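You operate a simulated robot arm through the tools that you are given. There is no shell and no other tool.

You are at the controls of a simulated robot arm. One attempt, no reset.

TASK
Clear the strip off the stiffness rig, then level the rig to 0 with the green foot knob.
Fine: bend knob to 0, then clamp open; the strip goes on the bench by the light box.
Where things are to end (x, y in the base frame): strip with the yellow grip within 60 mm of [380, -120].

Only the result counts: the job must be done as asked and must still hold three seconds after the hand-in. Knocking over, shifting, dropping, spilling or breaking anything else fails it.

THE ROBOT
A 7-joint arm with a two-finger parallel gripper, fixed in place. Base frame: the origin is at the foot of the arm, x ahead of it, y to its left, z up; the work surface is at about z = 870. Readings come in mm, degrees, newtons and seconds.
With the tool pointing down near the work surface it reaches from about 300 to 700 mm from the base axis. Its first joint turns from -66.0 to 66.0 degrees. Payload 1.57 kg.
The TCP is the grasp point between the finger pads, 30 mm short of the fingertips. In the tool frame z runs along the fingers and y along their closing line. The gripper opens to 110 mm. The fingers are 24 mm wide and 12 mm thick; the gripper's body (48 by 112 mm) begins 78 mm behind the TCP.
Orientation is that of the tool frame in the base frame, as [roll, pitch, yaw] about the fixed x, y, z axes, in that order (R = Rz(yaw) Ry(pitch) Rx(roll)). With the fingers straight down and closing along the base's y, the tool's x points along the base's -x, its y along +y and its z along -z.

THE INTERFACE
- The arm moves only by the tool drive_tool. Its argument "series" is a list of rows, each a list of 7 numbers: the shift along the base's x, y, z in mm, then the turn, a rotation vector about the base's x, y, z in rad, then the finger opening in mm, from 0 to 110. In form: [[tx, ty, tz, ax, ay, az, jaw], ...]. A call has 1 to 20 rows; each row is the pose to reach, as a shift and turn from the pose commanded when the call began. Each row takes 0.2 s and may step no farther than 50 mm and 8.6 degrees from the row before; otherwise, or with a gripper value out of range, the whole call is refused. A pose out of reach is approached as far as the arm can. The call stops where the force on the tool passes 90 N (or 10 N more than at its start, if that is more) or the arm is blocked; 0.2 s more then pass. The fingers move at their own pace (about 108 mm/s each) and stop on an object; they squeeze with about 28 N. The grip force told is the motor's: it shows also when the fingers shut on nothing. Time passes only in rows, and 0.2 s behind the last, so rows that repeat a pose let the fingers close. The reply holds the time, the measured pose of the TCP, the force on the tool along the base axes, the opening and the grip force, in the units named above and with some noise, with the torque about the TCP (base axes, N m) and any sound that the robot's microphone picked up, and new pictures: "views" is both (left out), scene, wrist or none.
- Cameras (640 x 400 px; columns grow to the right, rows downward): "scene" is fixed at [170.7, -408.6, 1389.3]; the picture's right is [0.63, -0.77, 0.00], its down [-0.55, -0.45, -0.71] and it looks along [0.55, 0.45, -0.71] (base axes); focal length 214 px, centre (320, 200). "wrist" rides on the gripper at [70, 16, -141] in the tool frame; the picture's right is [-0.23, 0.97, 0.00], its down [-0.86, -0.20, -0.48] and it looks along [-0.47, -0.11, 0.88] (tool axes); focal length 222 px, centre (320, 200). There is no depth. A picture from a camera that has moved, and an enlarged one, comes with that camera's place and axes in the base frame and with its lens.
- zoom(camera, box): a new picture of the part [left, top, right, bottom] of that camera's present view, enlarged. The clock stands still meanwhile.
- close_job(): hands the job in; it is judged then, once.

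Places have to be worked out from the pictures, the camera data and where the tool is seen. Open the gripper and draw the arm clear of the work before you hand the job in, unless the task says otherwise.

The tools are called after ">>>" by a JSON object that holds its "op" and its "data". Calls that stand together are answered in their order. drive_tool: Moves the arm, as the interface text tells. Its arguments: {"type":"object","properties":{"series":{"type":"array","items":{"type":"array","items":{"type":"number"}}},"views":{"type":"string","enum":["both","scene","wrist","none"]}},"required":["series"]} The other tools are called the same way: zoom (camera, box) takes an enlarged picture of a part of a camera's view; close_job () hands the job in.

At the start:

```text
time: 0.0
position: [366.5, 62.7, 1296.8]
tool_rot: [180.0, 0.0, -180.0]
wrist_force: [-0.1, 0.9, -0.2]
ft_torque: [0.0, 0.02, 0.0]
width: 110.2
grasp_force: 0.1
```

scene: 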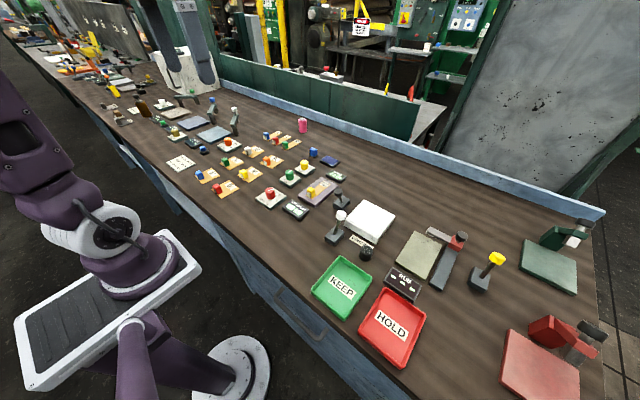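
wrist: 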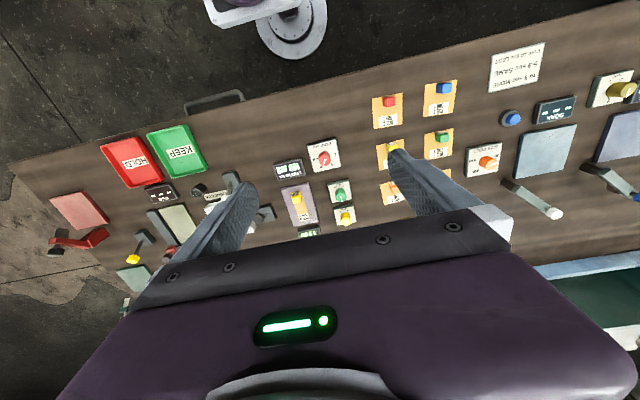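

The bench is crowded, so I first enlarge several parts of both views to identify the rig, its knobs and the light box.

>>> {"op": "zoom", "data": {"camera": "scene", "box": [240, 140, 400, 240]}}

>>> {"op": "zoom", "data": {"camera": "scene", "box": [300, 180, 460, 280]}}

>>> {"op": "zoom", "data": {"camera": "scene", "box": [150, 100, 310, 200]}}

>>> {"op": "zoom", "data": {"camera": "wrist", "box": [180, 120, 380, 245]}}

>>> {"op": "zoom", "data": {"camera": "scene", "box": [380, 200, 620, 350]}}

```text
4.00 times, centred on (320, 190) of scene
camera zoom: at [170.7, -408.6, 1389.3], right [0.63, -0.77, 0.0], down [-0.55, -0.45, -0.71], along [0.55, 0.45, -0.71], focal length 858 px, centre (320, 240)
```

zoom: 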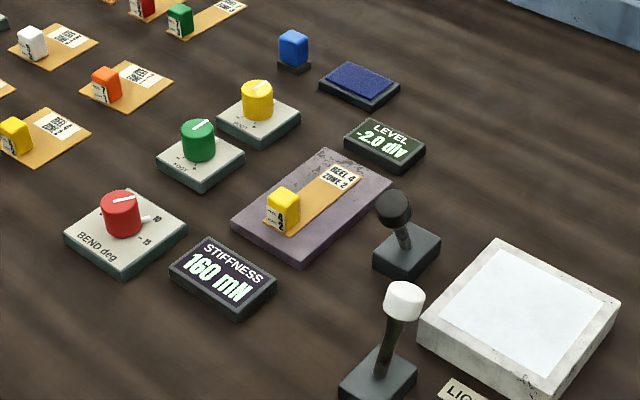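

```text
4.00 times, centred on (380, 230) of scene
camera zoom: at [170.7, -408.6, 1389.3], right [0.63, -0.77, 0.0], down [-0.55, -0.45, -0.71], along [0.55, 0.45, -0.71], focal length 858 px, centre (80, 80)
```

zoom: 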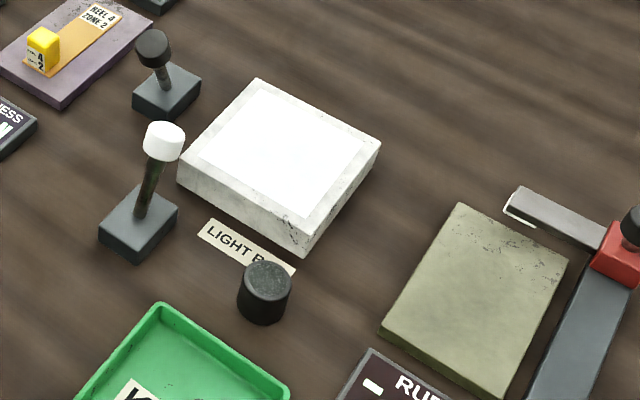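

```text
4.00 times, centred on (230, 150) of scene
camera zoom: at [170.7, -408.6, 1389.3], right [0.63, -0.77, 0.0], down [-0.55, -0.45, -0.71], along [0.55, 0.45, -0.71], focal length 858 px, centre (680, 400)
```

zoom: 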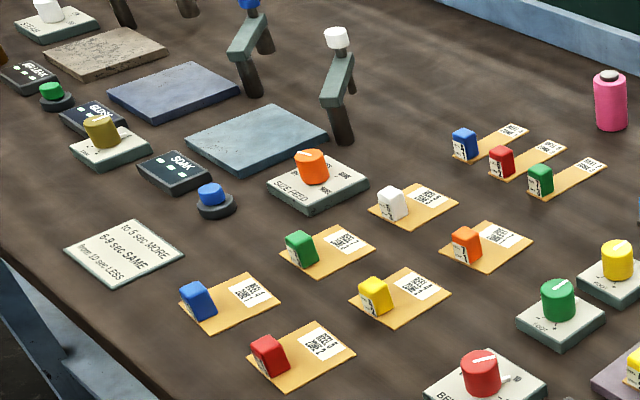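

```text
3.20 times, centred on (280, 182) of wrist
camera zoom: at [296.7, 78.8, 1437.5], right [0.23, 0.97, 0.0], down [0.86, -0.2, 0.48], along [0.47, -0.11, -0.88], focal length 711 px, centre (448, 256)
```

zoom: 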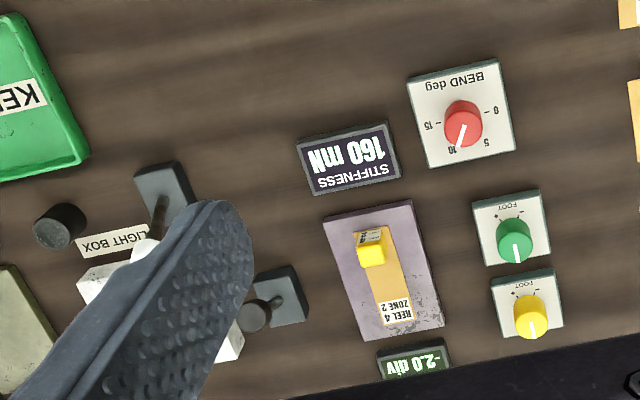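

```text
2.67 times, centred on (500, 275) of scene
camera zoom: at [170.7, -408.6, 1389.3], right [0.63, -0.77, 0.0], down [-0.55, -0.45, -0.71], along [0.55, 0.45, -0.71], focal length 572 px, centre (-160, 0)
```

zoom: 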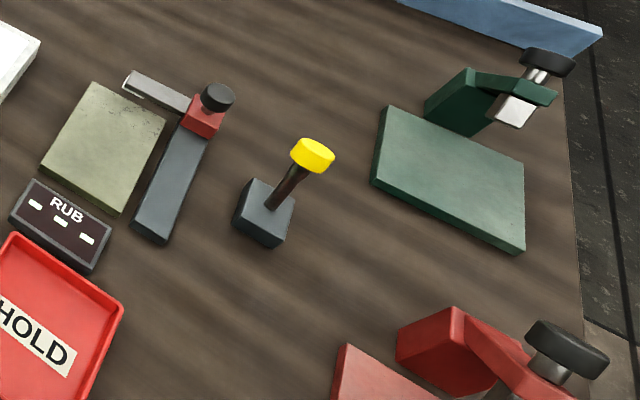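

The purple rig holds the strip (yellow grip near x 564, y −47). I judge the red BEND knob to be near (469, 49), the green foot knob near (578, 67) and a black-knob lever near (590, −145). I move closer, staying high, for a better look.

>>> {"op": "drive_tool", "data": {"series": [[15, -23, -36, 0, 0, 0, 110], [30, -46, -72, 0, 0, 0, 110], [45, -69, -108, 0, 0, 0, 110], [63.5, -92.7, -146.8, 0, 0, 0, 110], [63.5, -92.7, -146.8, 0, 0, 0, 110]]}}

```text
time: 1.2
position: [430.3, -31.4, 1150.7]
tool_rot: [179.9, 0.0, -179.9]
wrist_force: [0.1, -0.5, -0.1]
ft_torque: [0.02, 0.01, 0.01]
width: 110.1
grasp_force: 0.1
camera wrist: at [361.0, -15.3, 1291.0], right [0.23, 0.97, 0.0], down [0.85, -0.2, 0.48], along [0.47, -0.11, -0.88], focal length 222 px, centre (320, 200)
```

scene: 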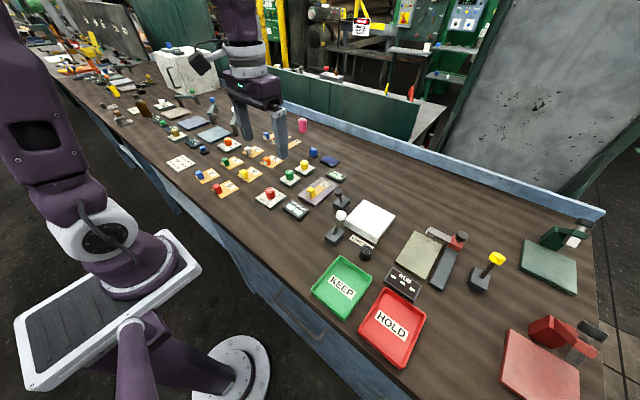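
wrist: 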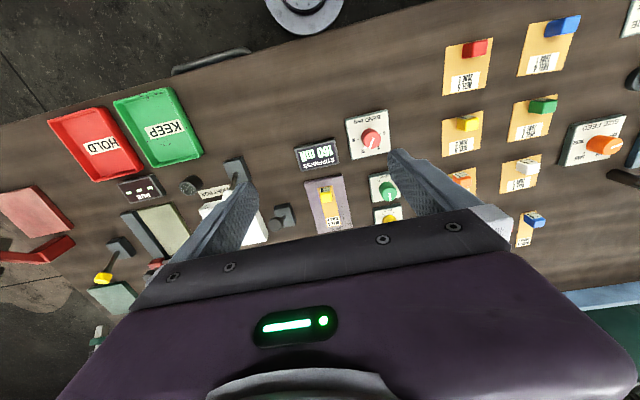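

The stiffness rig is now in the centre of the wrist view. I enlarge it.

>>> {"op": "zoom", "data": {"camera": "wrist", "box": [250, 95, 410, 195]}}

>>> {"op": "zoom", "data": {"camera": "wrist", "box": [240, 150, 400, 250]}}

>>> {"op": "zoom", "data": {"camera": "scene", "box": [320, 165, 384, 205]}}

>>> {"op": "zoom", "data": {"camera": "scene", "box": [250, 155, 330, 205]}}

```text
4.00 times, centred on (330, 145) of wrist
camera zoom: at [361.0, -15.3, 1291.0], right [0.23, 0.97, 0.0], down [0.85, -0.2, 0.48], along [0.47, -0.11, -0.88], focal length 888 px, centre (280, 420)
```

zoom: 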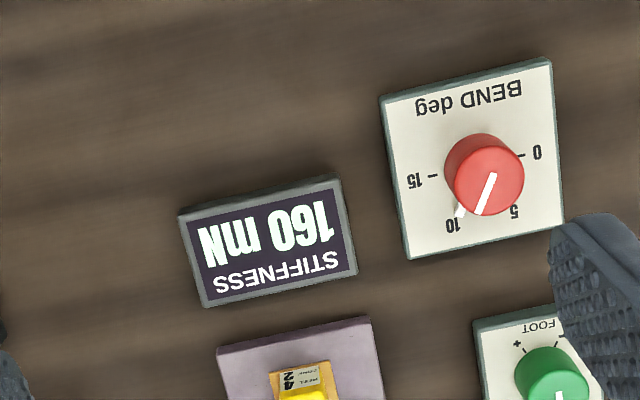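

```text
4.00 times, centred on (320, 200) of wrist
camera zoom: at [361.0, -15.3, 1291.0], right [0.23, 0.97, 0.0], down [0.85, -0.2, 0.48], along [0.47, -0.11, -0.88], focal length 888 px, centre (320, 200)
```

zoom: 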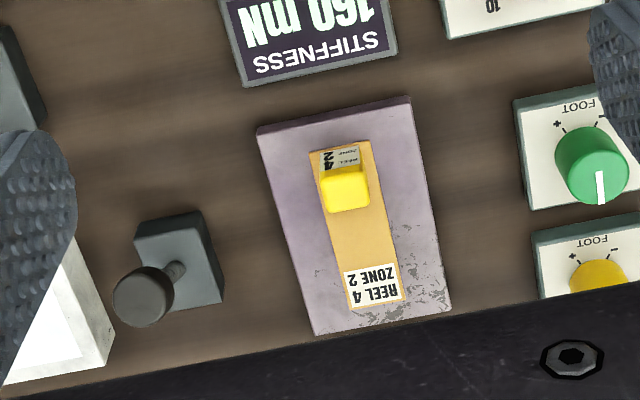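

```text
10.00 times, centred on (352, 185) of scene
camera zoom: at [170.7, -408.6, 1389.3], right [0.63, -0.77, 0.0], down [-0.55, -0.45, -0.71], along [0.55, 0.45, -0.71], focal length 2145 px, centre (0, 350)
```

zoom: 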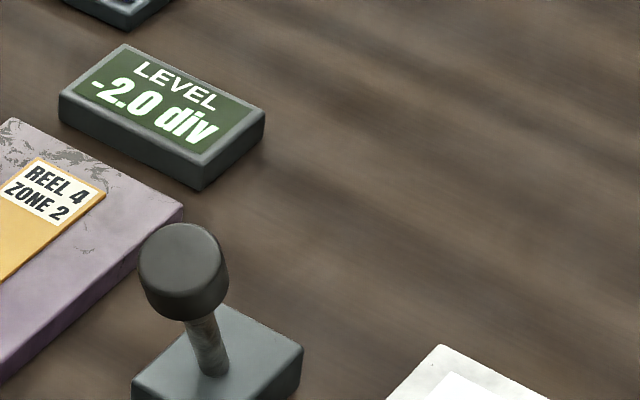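

```text
8.00 times, centred on (290, 180) of scene
camera zoom: at [170.7, -408.6, 1389.3], right [0.63, -0.77, 0.0], down [-0.55, -0.45, -0.71], along [0.55, 0.45, -0.71], focal length 1716 px, centre (560, 360)
```

zoom: 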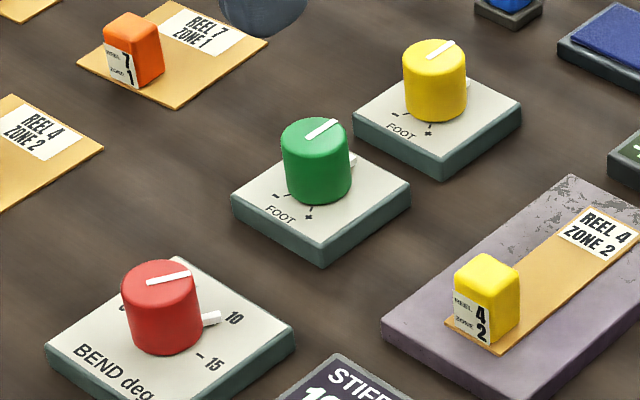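

Both views agree: red knob axis at about (471, 50) with its top at z ≈ 913, pointing at 10. Zero is 120° counter‑clockwise seen from above. I go above it with the jaw turned −30°, so the fingers straddle the pointer.

>>> {"op": "drive_tool", "data": {"series": [[10, 20, -35, 0, 0, -0.13, 90], [20, 40, -70, 0, 0, -0.26, 70], [30, 60, -105, 0, 0, -0.39, 70], [41, 80, -140, 0, 0, -0.5236, 70], [41, 80, -150, 0, 0, -0.5236, 70], [41, 80, -150, 0, 0, -0.5236, 70]]}}

```text
time: 2.6
position: [471.0, 47.2, 1000.7]
tool_rot: [179.9, 0.0, 150.0]
wrist_force: [0.0, 0.0, -0.1]
ft_torque: [-0.01, -0.01, 0.0]
width: 70.1
grasp_force: 0.0
camera wrist: at [419.3, 96.9, 1140.2], right [0.68, 0.73, 0.0], down [0.64, -0.6, 0.48], along [0.35, -0.33, -0.88], focal length 222 px, centre (320, 200)
```

scene: 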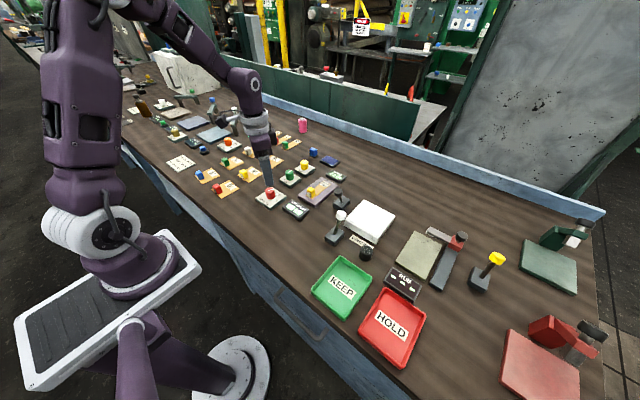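
wrist: 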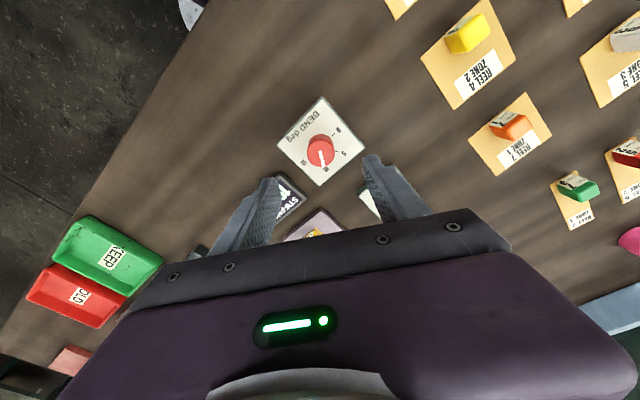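

Hovering above the knob at about z 1000. I enlarge the knob in both views to check the centring before going down.

>>> {"op": "zoom", "data": {"camera": "wrist", "box": [240, 90, 400, 190]}}

>>> {"op": "zoom", "data": {"camera": "scene", "box": [240, 155, 320, 205]}}

>>> {"op": "drive_tool", "data": {"series": [[0, 0, 0, 0, 0, 0, 70]], "views": "none"}}

```text
4.00 times, centred on (320, 140) of wrist
camera zoom: at [419.3, 96.9, 1140.2], right [0.68, 0.73, 0.0], down [0.64, -0.6, 0.48], along [0.35, -0.33, -0.88], focal length 888 px, centre (320, 440)
```

zoom: 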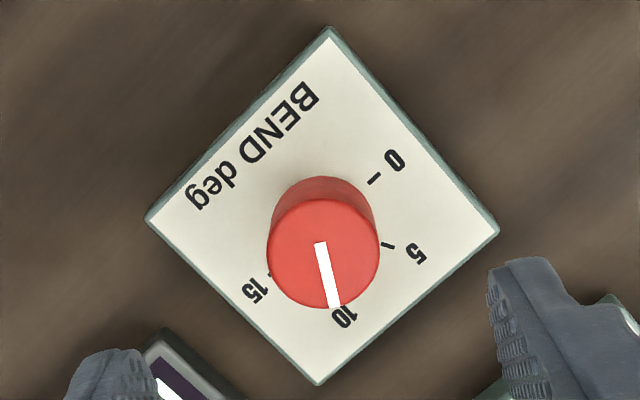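

```text
8.00 times, centred on (280, 180) of scene
camera zoom: at [170.8, -408.5, 1389.3], right [0.63, -0.77, 0.0], down [-0.55, -0.45, -0.71], along [0.55, 0.45, -0.71], focal length 1716 px, centre (640, 360)
```

zoom: 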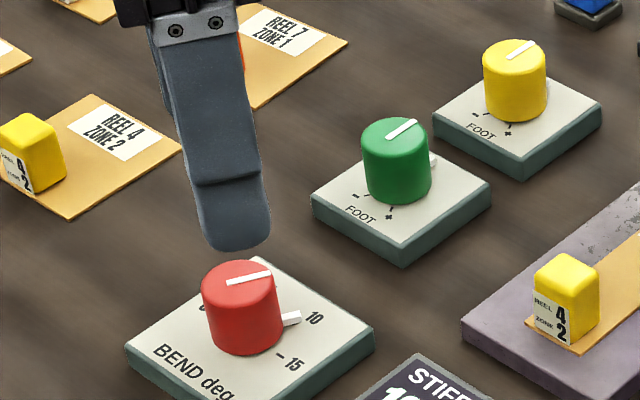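

```text
time: 3.0
position: [471.7, 48.2, 1000.3]
tool_rot: [180.0, 0.0, 150.0]
wrist_force: [0.0, -0.3, 0.3]
ft_torque: [-0.01, 0.01, 0.01]
width: 70.0
grasp_force: 0.0
```

The knob sits about 1.5 mm in −x and 2 mm in +y from the tool axis, with a diameter near 29 mm. I correct for that, descend until the tips are around z 889, and close.

>>> {"op": "drive_tool", "data": {"series": [[-1.5, 2.2, -30, 0, 0, 0, 70], [-1.5, 2.2, -60, 0, 0, 0, 70], [-1.5, 2.2, -81, 0, 0, 0, 70], [-1.5, 2.2, -81, 0, 0, 0, 50], [-1.5, 2.2, -81, 0, 0, 0, 20], [-1.5, 2.2, -81, 0, 0, 0, 20], [-1.5, 2.2, -81, 0, 0, 0, 20]]}}

```text
time: 4.6
position: [469.2, 52.2, 918.7]
tool_rot: [-179.9, -0.1, 150.0]
wrist_force: [-3.3, -6.6, -12.7]
ft_torque: [0.21, -0.63, 0.01]
width: 29.7
grasp_force: 39.4
camera wrist: at [417.1, 100.1, 1059.5], right [0.68, 0.73, 0.0], down [0.64, -0.6, 0.48], along [0.35, -0.33, -0.88], focal length 222 px, centre (320, 200)
```

scene: 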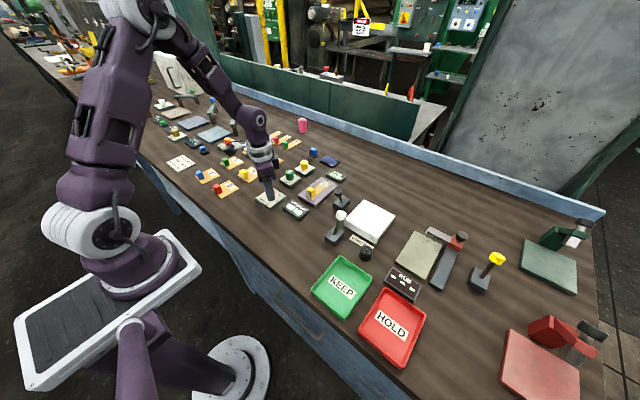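
wrist: 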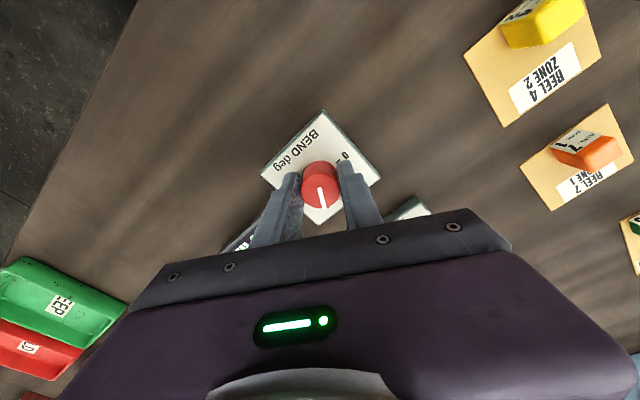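

The knob is held (29.7 mm opening) with only small side forces. I turn it +60° about z as a first step and check the dial.

>>> {"op": "drive_tool", "data": {"series": [[0, 0, 0, 0, 0, 0.13, 20], [0, 0, 0, 0, 0, 0.26, 20], [0, 0, 0, 0, 0, 0.39, 20], [0, 0, 0, 0, 0, 0.52, 20], [0, 0, 0, 0, 0, 0.65, 20], [0, 0, 0, 0, 0, 0.78, 20], [0, 0, 0, 0, 0, 0.91, 20], [0, 0, 0, 0, 0, 1.047, 20], [0, 0, 0, 0, 0, 1.047, 20]]}}

>>> {"op": "zoom", "data": {"camera": "wrist", "box": [240, 100, 400, 200]}}

>>> {"op": "zoom", "data": {"camera": "scene", "box": [240, 165, 352, 235]}}

```text
time: 6.6
position: [468.7, 51.2, 919.1]
tool_rot: [-179.9, -0.2, -150.1]
wrist_force: [-6.3, -33.9, 12.1]
ft_torque: [-0.36, 0.58, -0.03]
width: 29.9
grasp_force: 39.0
camera wrist: at [400.6, 29.3, 1059.6], right [-0.29, 0.96, 0.0], down [0.84, 0.25, 0.48], along [0.46, 0.14, -0.88], focal length 222 px, centre (320, 200)
```

scene: 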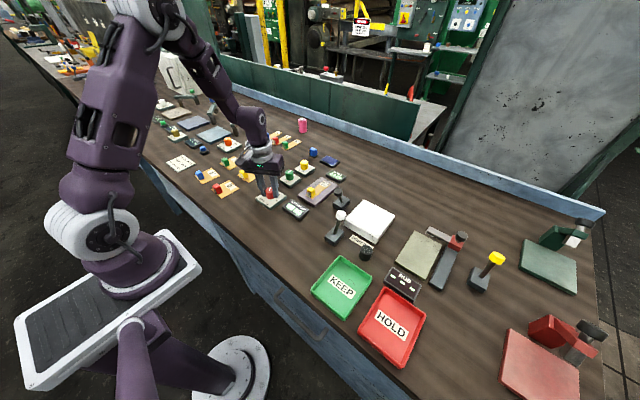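
wrist: 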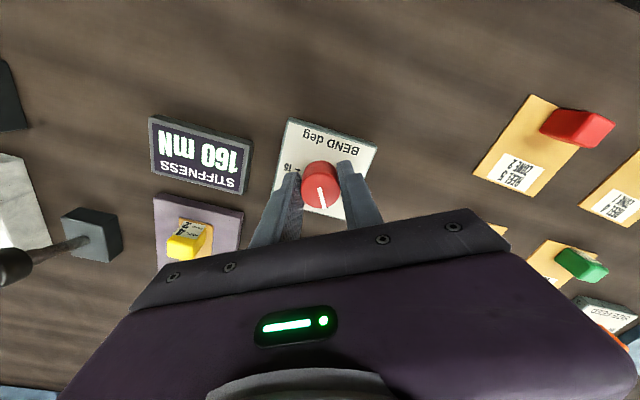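

```text
4.00 times, centred on (320, 150) of wrist
camera zoom: at [400.6, 29.3, 1059.6], right [-0.29, 0.96, 0.0], down [0.84, 0.25, 0.48], along [0.46, 0.14, -0.88], focal length 888 px, centre (320, 400)
```

zoom: 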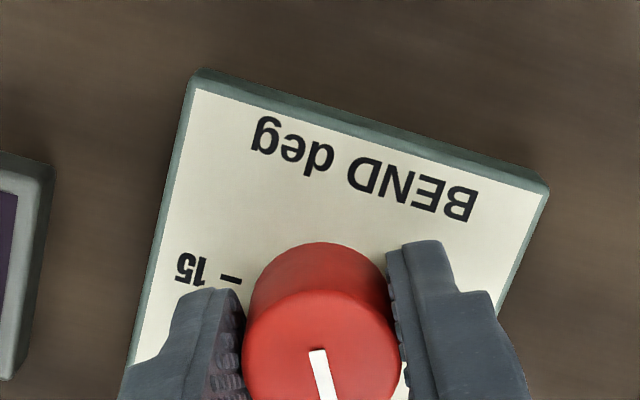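

```text
5.71 times, centred on (296, 200) of scene
camera zoom: at [170.4, -409.4, 1389.1], right [0.63, -0.77, 0.0], down [-0.55, -0.45, -0.71], along [0.55, 0.45, -0.71], focal length 1226 px, centre (457, 200)
```

zoom: 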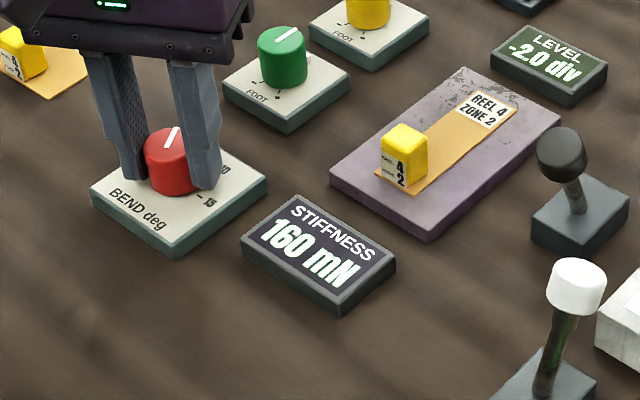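

The dial follows the jaw and now points at 5. There is a side load in −y, so I ease the tool 1.5 mm that way while turning the remaining 60°.

>>> {"op": "drive_tool", "data": {"series": [[0, -1.5, 0, 0, 0, 0.0, 20], [0, -1.5, 0, 0, 0, 0.13, 20], [0, -1.5, 0, 0, 0, 0.26, 20], [0, -1.5, 0, 0, 0, 0.39, 20], [0, -1.5, 0, 0, 0, 0.52, 20], [0, -1.5, 0, 0, 0, 0.65, 20], [0, -1.5, 0, 0, 0, 0.78, 20], [0, -1.5, 0, 0, 0, 0.91, 20], [0, -1.5, 0, 0, 0, 1.047, 20], [0, -1.5, 0, 0, 0, 1.047, 20]]}}

>>> {"op": "zoom", "data": {"camera": "wrist", "box": [240, 100, 400, 200]}}

>>> {"op": "zoom", "data": {"camera": "scene", "box": [240, 165, 352, 235]}}

```text
time: 8.8
position: [469.5, 49.3, 918.1]
tool_rot: [-179.9, 0.0, -90.0]
wrist_force: [11.8, -30.2, -1.0]
ft_torque: [-0.88, 0.26, -0.09]
width: 29.4
grasp_force: 39.6
camera wrist: at [453.7, -20.5, 1059.6], right [-0.97, 0.23, 0.0], down [0.2, 0.86, 0.48], along [0.11, 0.47, -0.88], focal length 222 px, centre (320, 200)
```

scene: 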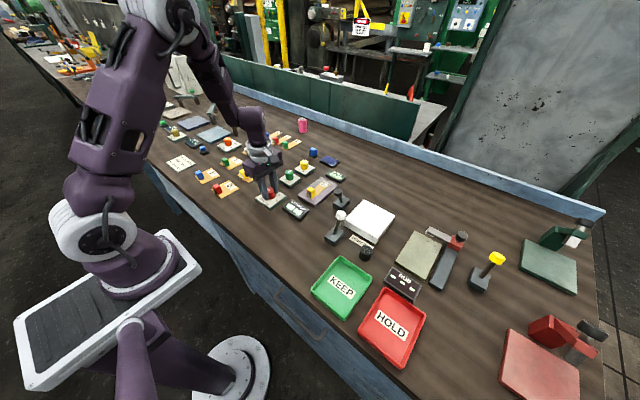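
wrist: 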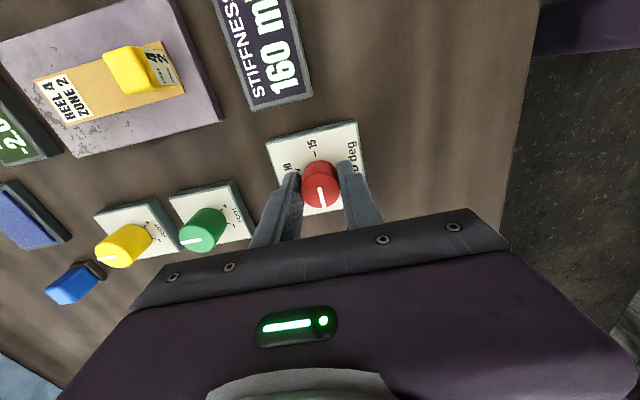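

```text
4.00 times, centred on (320, 150) of wrist
camera zoom: at [453.7, -20.5, 1059.6], right [-0.97, 0.23, 0.0], down [0.2, 0.86, 0.48], along [0.11, 0.47, -0.88], focal length 888 px, centre (320, 400)
```

zoom: 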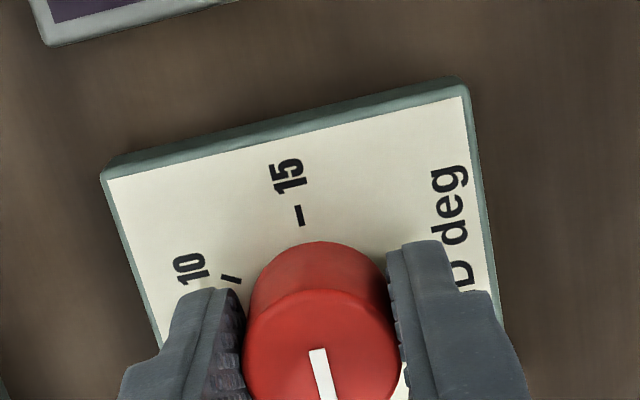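

```text
5.71 times, centred on (296, 200) of scene
camera zoom: at [171.1, -409.3, 1389.0], right [0.63, -0.77, 0.0], down [-0.55, -0.45, -0.71], along [0.55, 0.45, -0.71], focal length 1226 px, centre (457, 200)
```

zoom: 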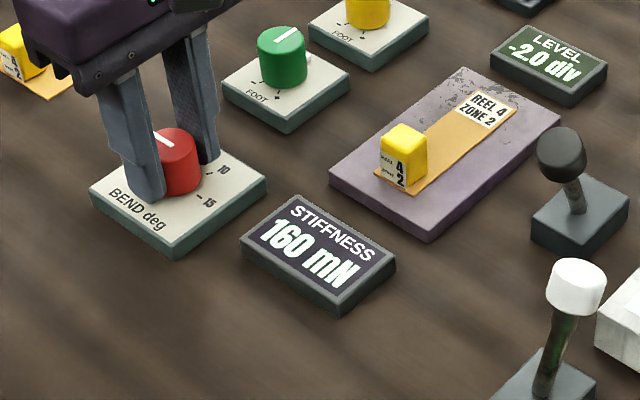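

The jaw has turned 120° in all. I open it and lift straight up to read the dial.

>>> {"op": "drive_tool", "data": {"series": [[0, 0, 0, 0, 0, 0, 50], [0, 0, 0, 0, 0, 0, 70], [0, 0, 30, 0, 0, 0, 70], [0, 0, 60, 0, 0, 0, 70], [0, 0, 90, 0, 0, 0, 70], [0, 0, 90, 0, 0, 0, 70]]}}

>>> {"op": "zoom", "data": {"camera": "wrist", "box": [240, 90, 400, 190]}}

>>> {"op": "zoom", "data": {"camera": "scene", "box": [240, 165, 352, 235]}}

```text
time: 10.2
position: [467.8, 50.5, 1008.9]
tool_rot: [-180.0, 0.1, -90.0]
wrist_force: [0.9, 0.1, -0.2]
ft_torque: [-0.02, -0.01, -0.02]
width: 70.0
grasp_force: 0.0
camera wrist: at [451.6, -19.6, 1150.1], right [-0.97, 0.23, 0.0], down [0.2, 0.85, 0.48], along [0.11, 0.47, -0.88], focal length 222 px, centre (320, 200)
```

scene: 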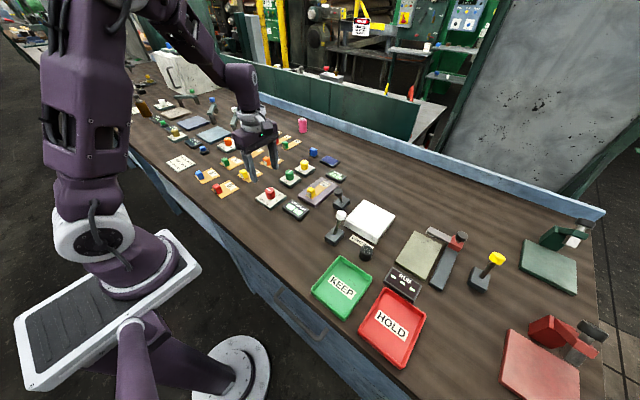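
wrist: 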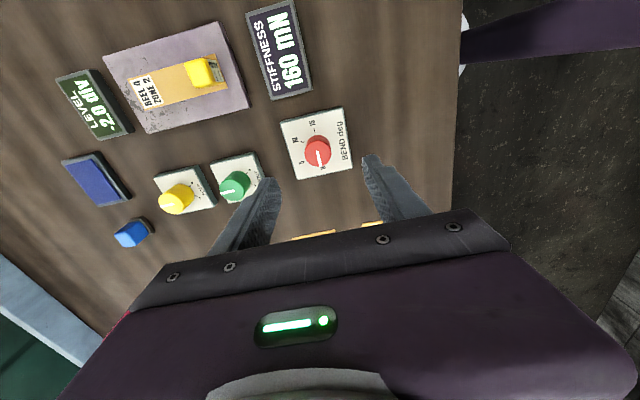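

```text
4.00 times, centred on (320, 140) of wrist
camera zoom: at [451.6, -19.6, 1150.1], right [-0.97, 0.23, 0.0], down [0.2, 0.85, 0.48], along [0.11, 0.47, -0.88], focal length 888 px, centre (320, 440)
```

zoom: 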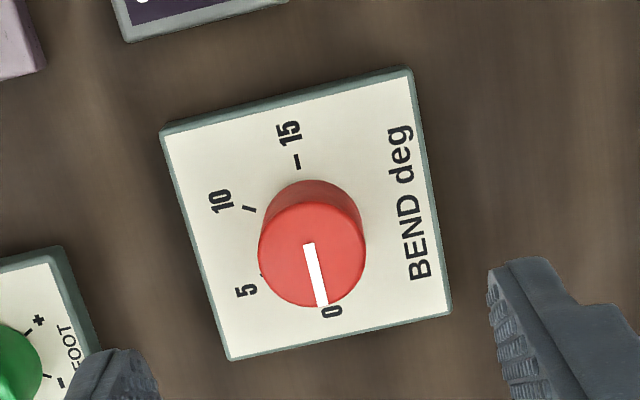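

```text
5.71 times, centred on (296, 200) of scene
camera zoom: at [170.7, -408.5, 1389.3], right [0.63, -0.77, 0.0], down [-0.55, -0.45, -0.71], along [0.55, 0.45, -0.71], focal length 1226 px, centre (457, 200)
```

zoom: 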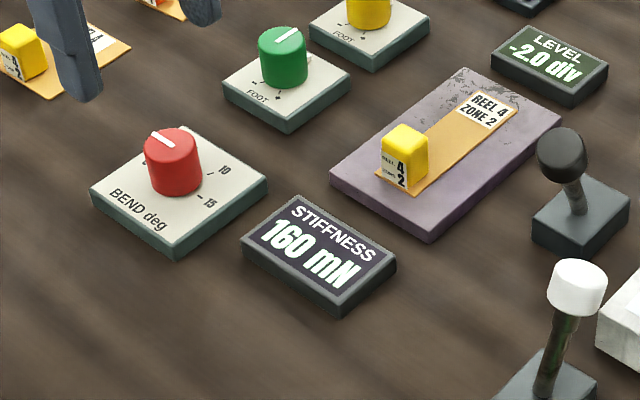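

The pointer appears to be at 0. I zoom in harder to check how exactly it lines up with the tick.

>>> {"op": "zoom", "data": {"camera": "wrist", "box": [296, 110, 344, 140]}}

>>> {"op": "zoom", "data": {"camera": "wrist", "box": [296, 140, 344, 170]}}

>>> {"op": "zoom", "data": {"camera": "wrist", "box": [208, 150, 272, 190]}}

```text
13.33 times, centred on (320, 125) of wrist
camera zoom: at [451.6, -19.6, 1150.1], right [-0.97, 0.23, 0.0], down [0.2, 0.85, 0.48], along [0.11, 0.47, -0.88], focal length 2962 px, centre (320, 1200)
```

zoom: 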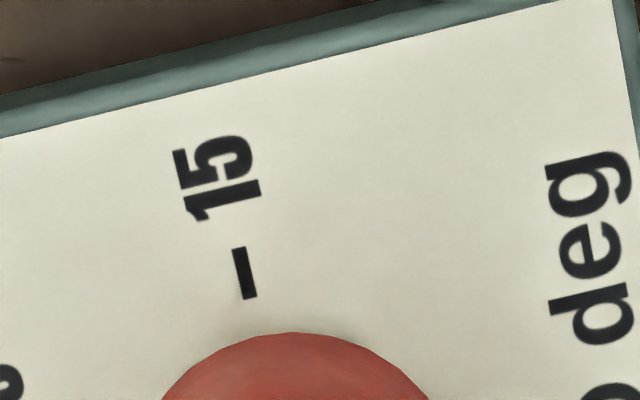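

```text
13.33 times, centred on (320, 155) of wrist
camera zoom: at [451.6, -19.6, 1150.1], right [-0.97, 0.23, 0.0], down [0.2, 0.85, 0.48], along [0.11, 0.47, -0.88], focal length 2962 px, centre (320, 800)
```

zoom: 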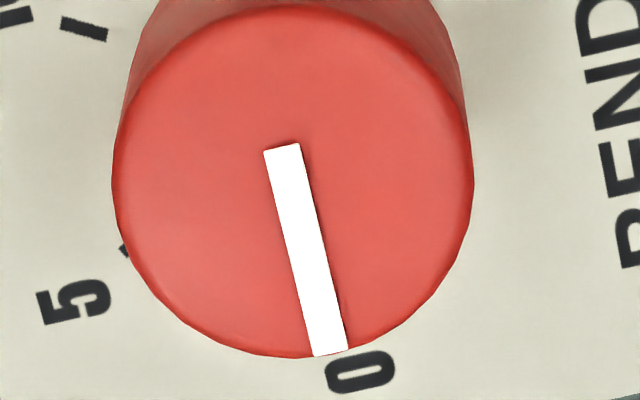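

```text
10.00 times, centred on (240, 170) of wrist
camera zoom: at [451.6, -19.6, 1150.1], right [-0.97, 0.23, 0.0], down [0.2, 0.85, 0.48], along [0.11, 0.47, -0.88], focal length 2221 px, centre (1120, 500)
```

zoom: 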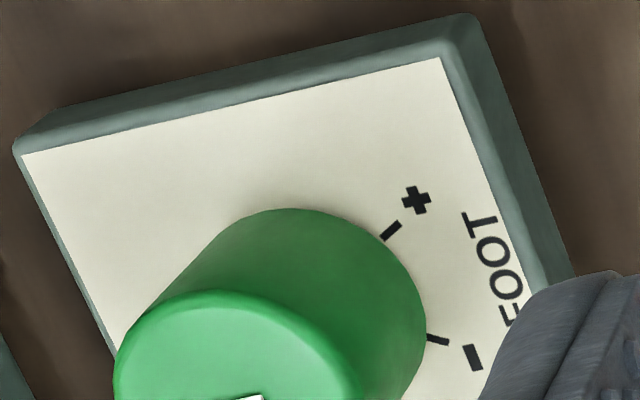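

The pointer works out within about half a degree of the 0 direction. Next comes the clamp: I rise, turn the jaw back to its start yaw and move where the wrist camera sees the black-knob lever beside the rig.

>>> {"op": "drive_tool", "data": {"series": [[0, 0, 35, 0, 0, -0.14, 70], [0, 0, 71, 0, 0, -0.28, 90], [0, -20, 71, 0, 0, -0.42, 110], [2, -45, 71, 0, 0, -0.56, 110], [4, -70, 71, 0, 0, -0.7, 110], [6, -95, 71, 0, 0, -0.84, 110], [8, -120, 71, 0, 0, -0.98, 110], [10, -145, 71, 0, 0, -1.12, 110], [12, -170, 71, 0, 0, -1.26, 110], [12, -190, 71, 0, 0, -1.4, 110], [12, -200, 71, 0, 0, -1.5, 110], [12, -200, 71, 0, 0, -1.5708, 110], [12, -200, 71, 0, 0, -1.5708, 110]]}}

>>> {"op": "zoom", "data": {"camera": "wrist", "box": [224, 110, 416, 230]}}

>>> {"op": "zoom", "data": {"camera": "scene", "box": [300, 170, 396, 230]}}

```text
time: 13.0
position: [481.4, -150.2, 1080.9]
tool_rot: [179.9, 0.0, 179.8]
wrist_force: [-0.2, 0.0, 0.4]
ft_torque: [0.0, -0.02, 0.0]
width: 109.8
grasp_force: 0.1
camera wrist: at [411.9, -133.6, 1221.3], right [0.23, 0.97, 0.0], down [0.85, -0.2, 0.48], along [0.47, -0.11, -0.88], focal length 222 px, centre (320, 200)
```

scene: 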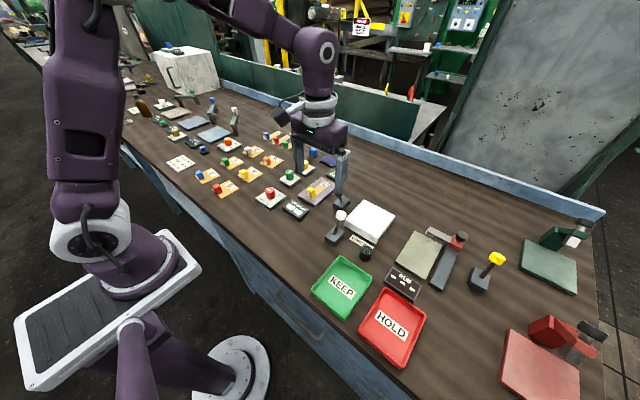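
wrist: 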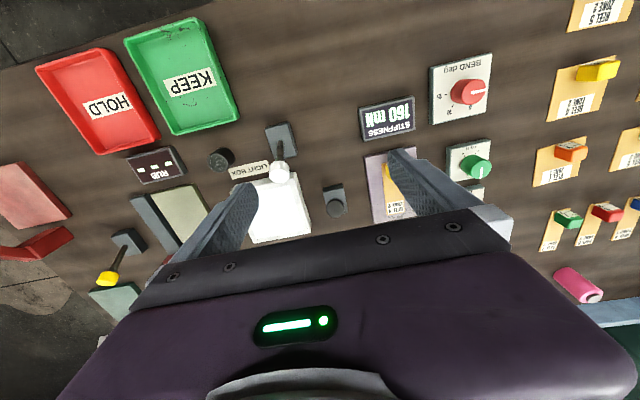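

```text
3.33 times, centred on (320, 170) of wrist
camera zoom: at [411.9, -133.6, 1221.3], right [0.23, 0.97, 0.0], down [0.85, -0.2, 0.48], along [0.47, -0.11, -0.88], focal length 740 px, centre (320, 300)
```

zoom: 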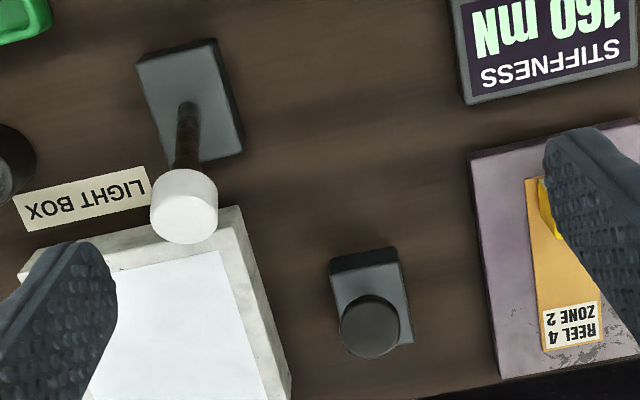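

```text
6.67 times, centred on (348, 200) of scene
camera zoom: at [170.7, -408.6, 1389.3], right [0.63, -0.77, 0.0], down [-0.55, -0.45, -0.71], along [0.55, 0.45, -0.71], focal length 1430 px, centre (133, 200)
```

zoom: 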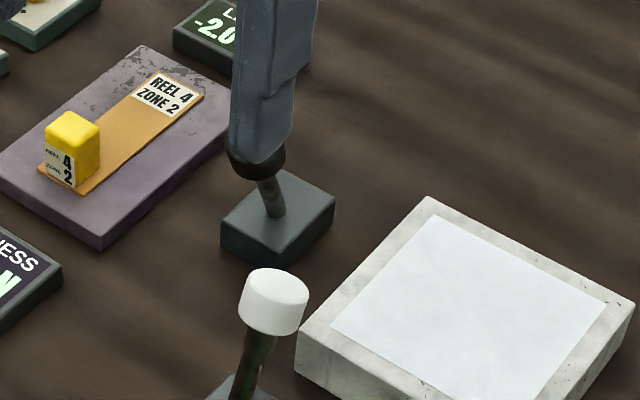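

The lever's root is near (599, −150, 887) and its knob near (572, −150, 951), leaning toward the robot with its slot along x. I close the fingers, drop in on the near side of the knob and push it gently away.

>>> {"op": "drive_tool", "data": {"series": [[10, 0, -30, 0, 0, 0, 70], [20, 0, -60, 0, 0, 0, 30], [30, 0, -90, 0, 0, 0, 0], [36, 0, -116, 0, 0, 0, 0], [36, 0, -116, 0, 0, 0, 0]]}}

>>> {"op": "zoom", "data": {"camera": "scene", "box": [300, 160, 396, 220]}}

```text
time: 14.2
position: [519.4, -148.6, 965.3]
tool_rot: [-180.0, 0.1, -180.0]
wrist_force: [0.1, 0.9, 0.9]
ft_torque: [-0.01, -0.04, 0.02]
width: 0.0
grasp_force: 21.4
camera wrist: at [449.3, -132.4, 1104.2], right [0.23, 0.97, 0.0], down [0.85, -0.2, 0.48], along [0.47, -0.11, -0.88], focal length 222 px, centre (320, 200)
```

scene: 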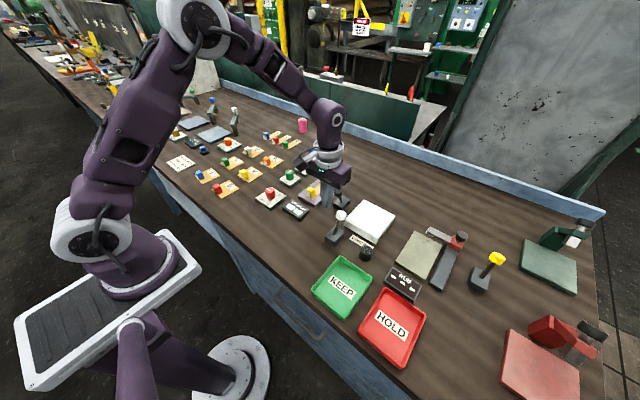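
wrist: 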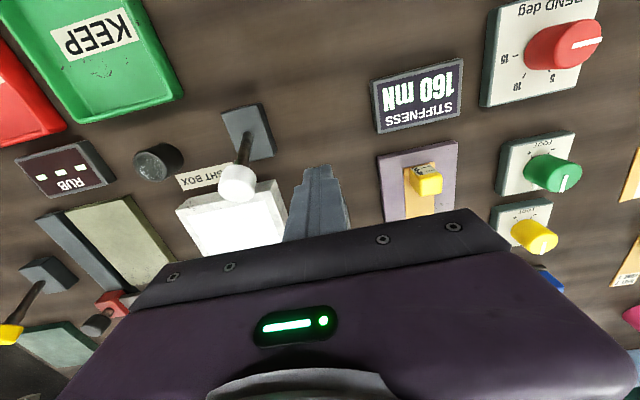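

```text
6.67 times, centred on (348, 190) of scene
camera zoom: at [170.8, -408.6, 1389.3], right [0.63, -0.77, 0.0], down [-0.55, -0.45, -0.71], along [0.55, 0.45, -0.71], focal length 1430 px, centre (133, 267)
```

zoom: 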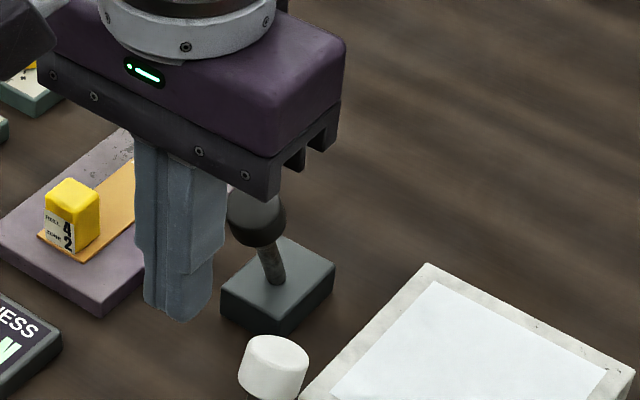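

The fingers stand just in front of the lever with nothing touching. I push along +x in small steps up to about x 575 and watch the force.

>>> {"op": "drive_tool", "data": {"series": [[10, -1.5, 0, 0, 0, 0, 0], [20, -1.5, 0, 0, 0, 0, 0], [27, -1.5, 0, 0, 0, 0, 0], [33, -1.5, 0, 0, 0, 0, 0], [39, -1.5, 0, 0, 0, 0, 0], [45, -1.5, 0, 0, 0, 0, 0], [50, -1.5, 0, 0, 0, 0, 0], [55, -1.5, 0, 0, 0, 0, 0]]}}

>>> {"op": "zoom", "data": {"camera": "scene", "box": [300, 160, 396, 220]}}

```text
time: 16.0
position: [571.8, -152.0, 964.8]
tool_rot: [-180.0, 0.0, 180.0]
wrist_force: [0.3, 0.1, -0.3]
ft_torque: [0.02, 0.01, 0.02]
width: 0.0
grasp_force: 21.0
camera wrist: at [503.1, -135.0, 1104.2], right [0.23, 0.97, 0.0], down [0.86, -0.2, 0.48], along [0.47, -0.11, -0.88], focal length 222 px, centre (320, 200)
```

scene: 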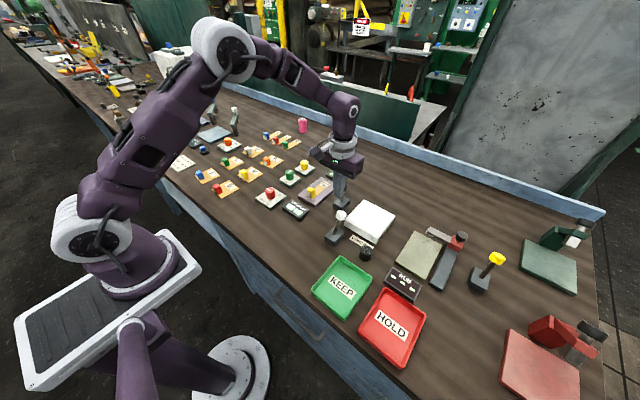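
wrist: 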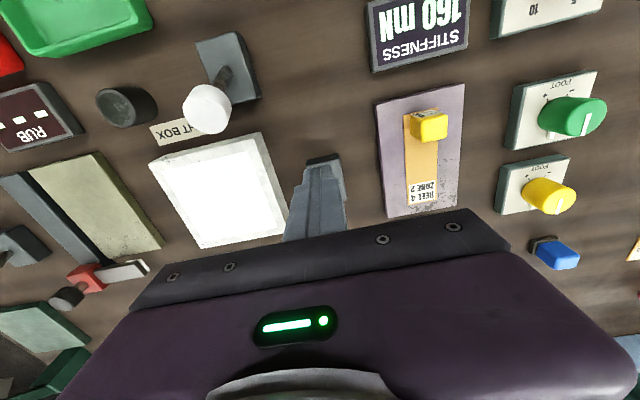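

```text
6.67 times, centred on (348, 190) of scene
camera zoom: at [170.7, -408.6, 1389.3], right [0.63, -0.77, 0.0], down [-0.55, -0.45, -0.71], along [0.55, 0.45, -0.71], focal length 1430 px, centre (133, 267)
```

zoom: 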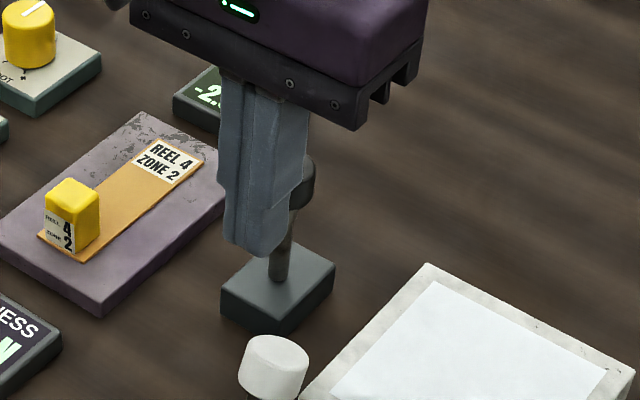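

No resistance remains and the lever looks to have gone past upright. I back off and lift to see where it settled.

>>> {"op": "drive_tool", "data": {"series": [[-20, 0, 0, 0, 0, 0, 0], [-50, 0, 0, 0, 0, 0, 0], [-70, 0, 35, 0, 0, 0, 40], [-80, 0, 75, 0, 0, 0, 80], [-90, 0, 115, 0, 0, 0, 110], [-90, 0, 115, 0, 0, 0, 110]]}}

>>> {"op": "zoom", "data": {"camera": "scene", "box": [300, 160, 396, 220]}}

>>> {"op": "zoom", "data": {"camera": "wrist", "box": [224, 110, 416, 230]}}

```text
time: 17.4
position: [482.1, -152.7, 1077.7]
tool_rot: [-180.0, 0.1, -180.0]
wrist_force: [-0.7, 0.4, 0.7]
ft_torque: [0.0, 0.01, -0.02]
width: 110.0
grasp_force: 0.0
camera wrist: at [412.1, -135.9, 1218.6], right [0.23, 0.97, 0.0], down [0.85, -0.2, 0.48], along [0.47, -0.11, -0.88], focal length 222 px, centre (320, 200)
```

scene: 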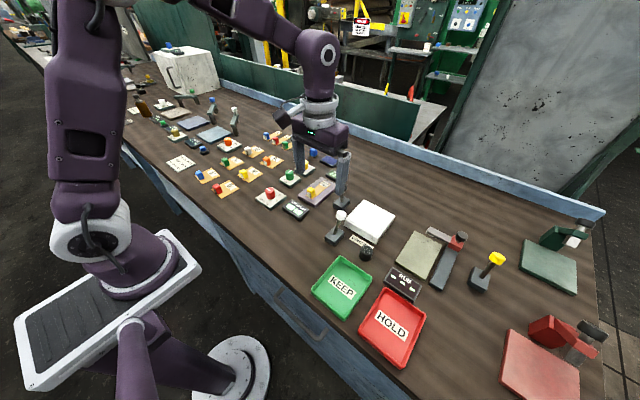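
wrist: 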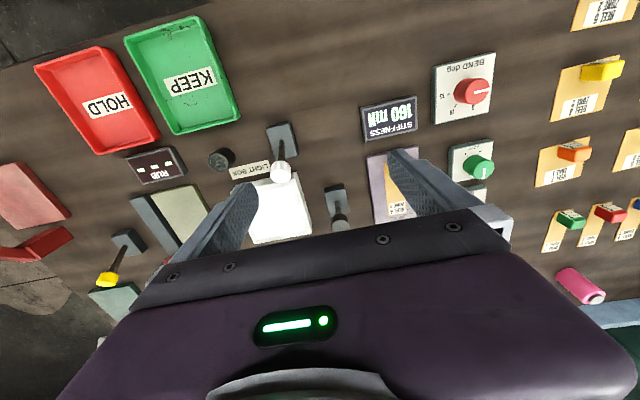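

```text
6.67 times, centred on (348, 190) of scene
camera zoom: at [170.7, -408.5, 1389.3], right [0.63, -0.77, 0.0], down [-0.55, -0.45, -0.71], along [0.55, 0.45, -0.71], focal length 1430 px, centre (133, 267)
```

zoom: 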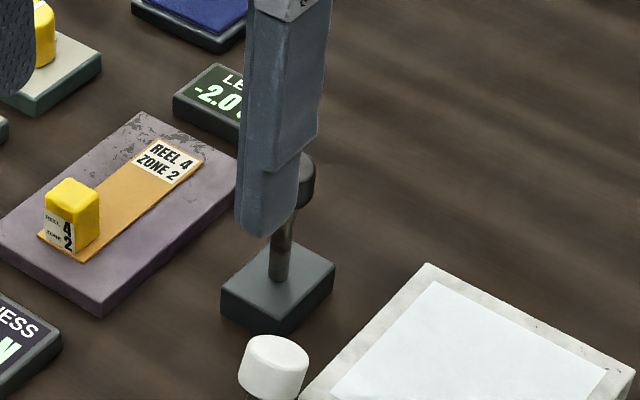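

```text
3.33 times, centred on (320, 170) of wrist
camera zoom: at [412.1, -135.9, 1218.6], right [0.23, 0.97, 0.0], down [0.85, -0.2, 0.48], along [0.47, -0.11, -0.88], focal length 740 px, centre (320, 300)
```

zoom: 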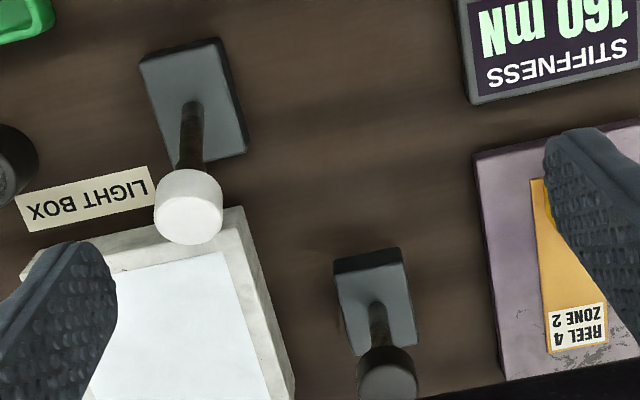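

Comparing both views, the knob is now near x 597. The lever is only upright because it stays where it is left, so I repeat the push further, to about x 600.

>>> {"op": "drive_tool", "data": {"series": [[10, 0, -35, 0, 0, 0, 60], [20, 0, -75, 0, 0, 0, 20], [40, 0, -112, 0, 0, 0, 0], [60, 1, -112, 0, 0, 0, 0], [80, 1, -112, 0, 0, 0, 0], [90, 1, -112, 0, 0, 0, 0], [96, 1, -112, 0, 0, 0, 0], [102, 1, -112, 0, 0, 0, 0], [108, 1, -112, 0, 0, 0, 0], [114, 1, -112, 0, 0, 0, 0], [117, 1, -112, 0, 0, 0, 0]]}}

>>> {"op": "zoom", "data": {"camera": "scene", "box": [300, 160, 396, 220]}}

```text
time: 19.8
position: [597.2, -149.1, 965.6]
tool_rot: [-180.0, -0.3, 180.0]
wrist_force: [-14.4, 1.5, 1.1]
ft_torque: [-0.04, 0.29, 0.02]
width: 0.0
grasp_force: 20.8
camera wrist: at [528.2, -132.8, 1107.2], right [0.23, 0.97, 0.0], down [0.86, -0.2, 0.47], along [0.46, -0.11, -0.88], focal length 222 px, centre (320, 200)
```

scene: 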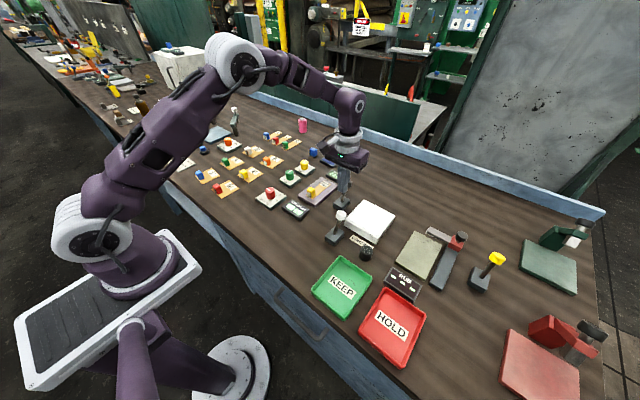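
wrist: 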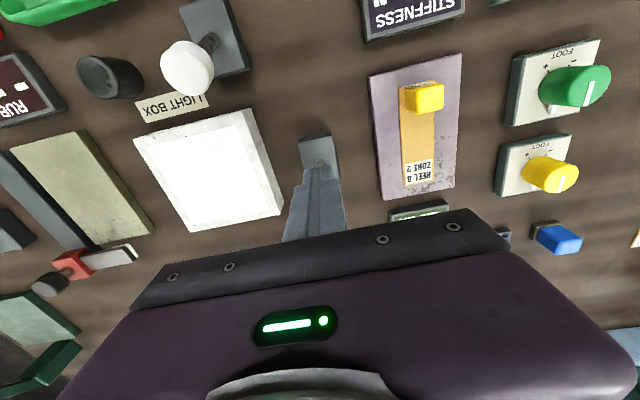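

```text
6.67 times, centred on (348, 190) of scene
camera zoom: at [170.3, -408.5, 1389.4], right [0.63, -0.77, 0.0], down [-0.55, -0.45, -0.71], along [0.55, 0.45, -0.71], focal length 1430 px, centre (133, 267)
```

zoom: 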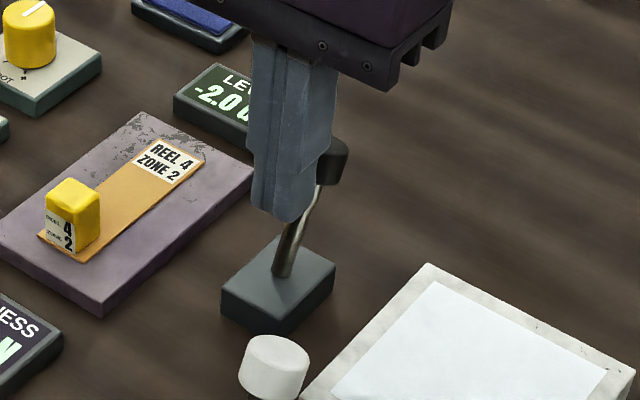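

The lever now leans away and pushes back with 14 N. I press a few millimetres more to see whether it is at its stop.

>>> {"op": "drive_tool", "data": {"series": [[2, 0, 0, 0, 0, 0, 0], [4, 0, 0, 0, 0, 0, 0]], "views": "none"}}

```text
time: 20.4
position: [598.4, -150.6, 965.7]
tool_rot: [179.8, -1.0, 180.0]
wrist_force: [-45.7, 8.9, 2.8]
ft_torque: [-0.02, 0.86, 0.06]
width: 0.0
grasp_force: 21.2
```

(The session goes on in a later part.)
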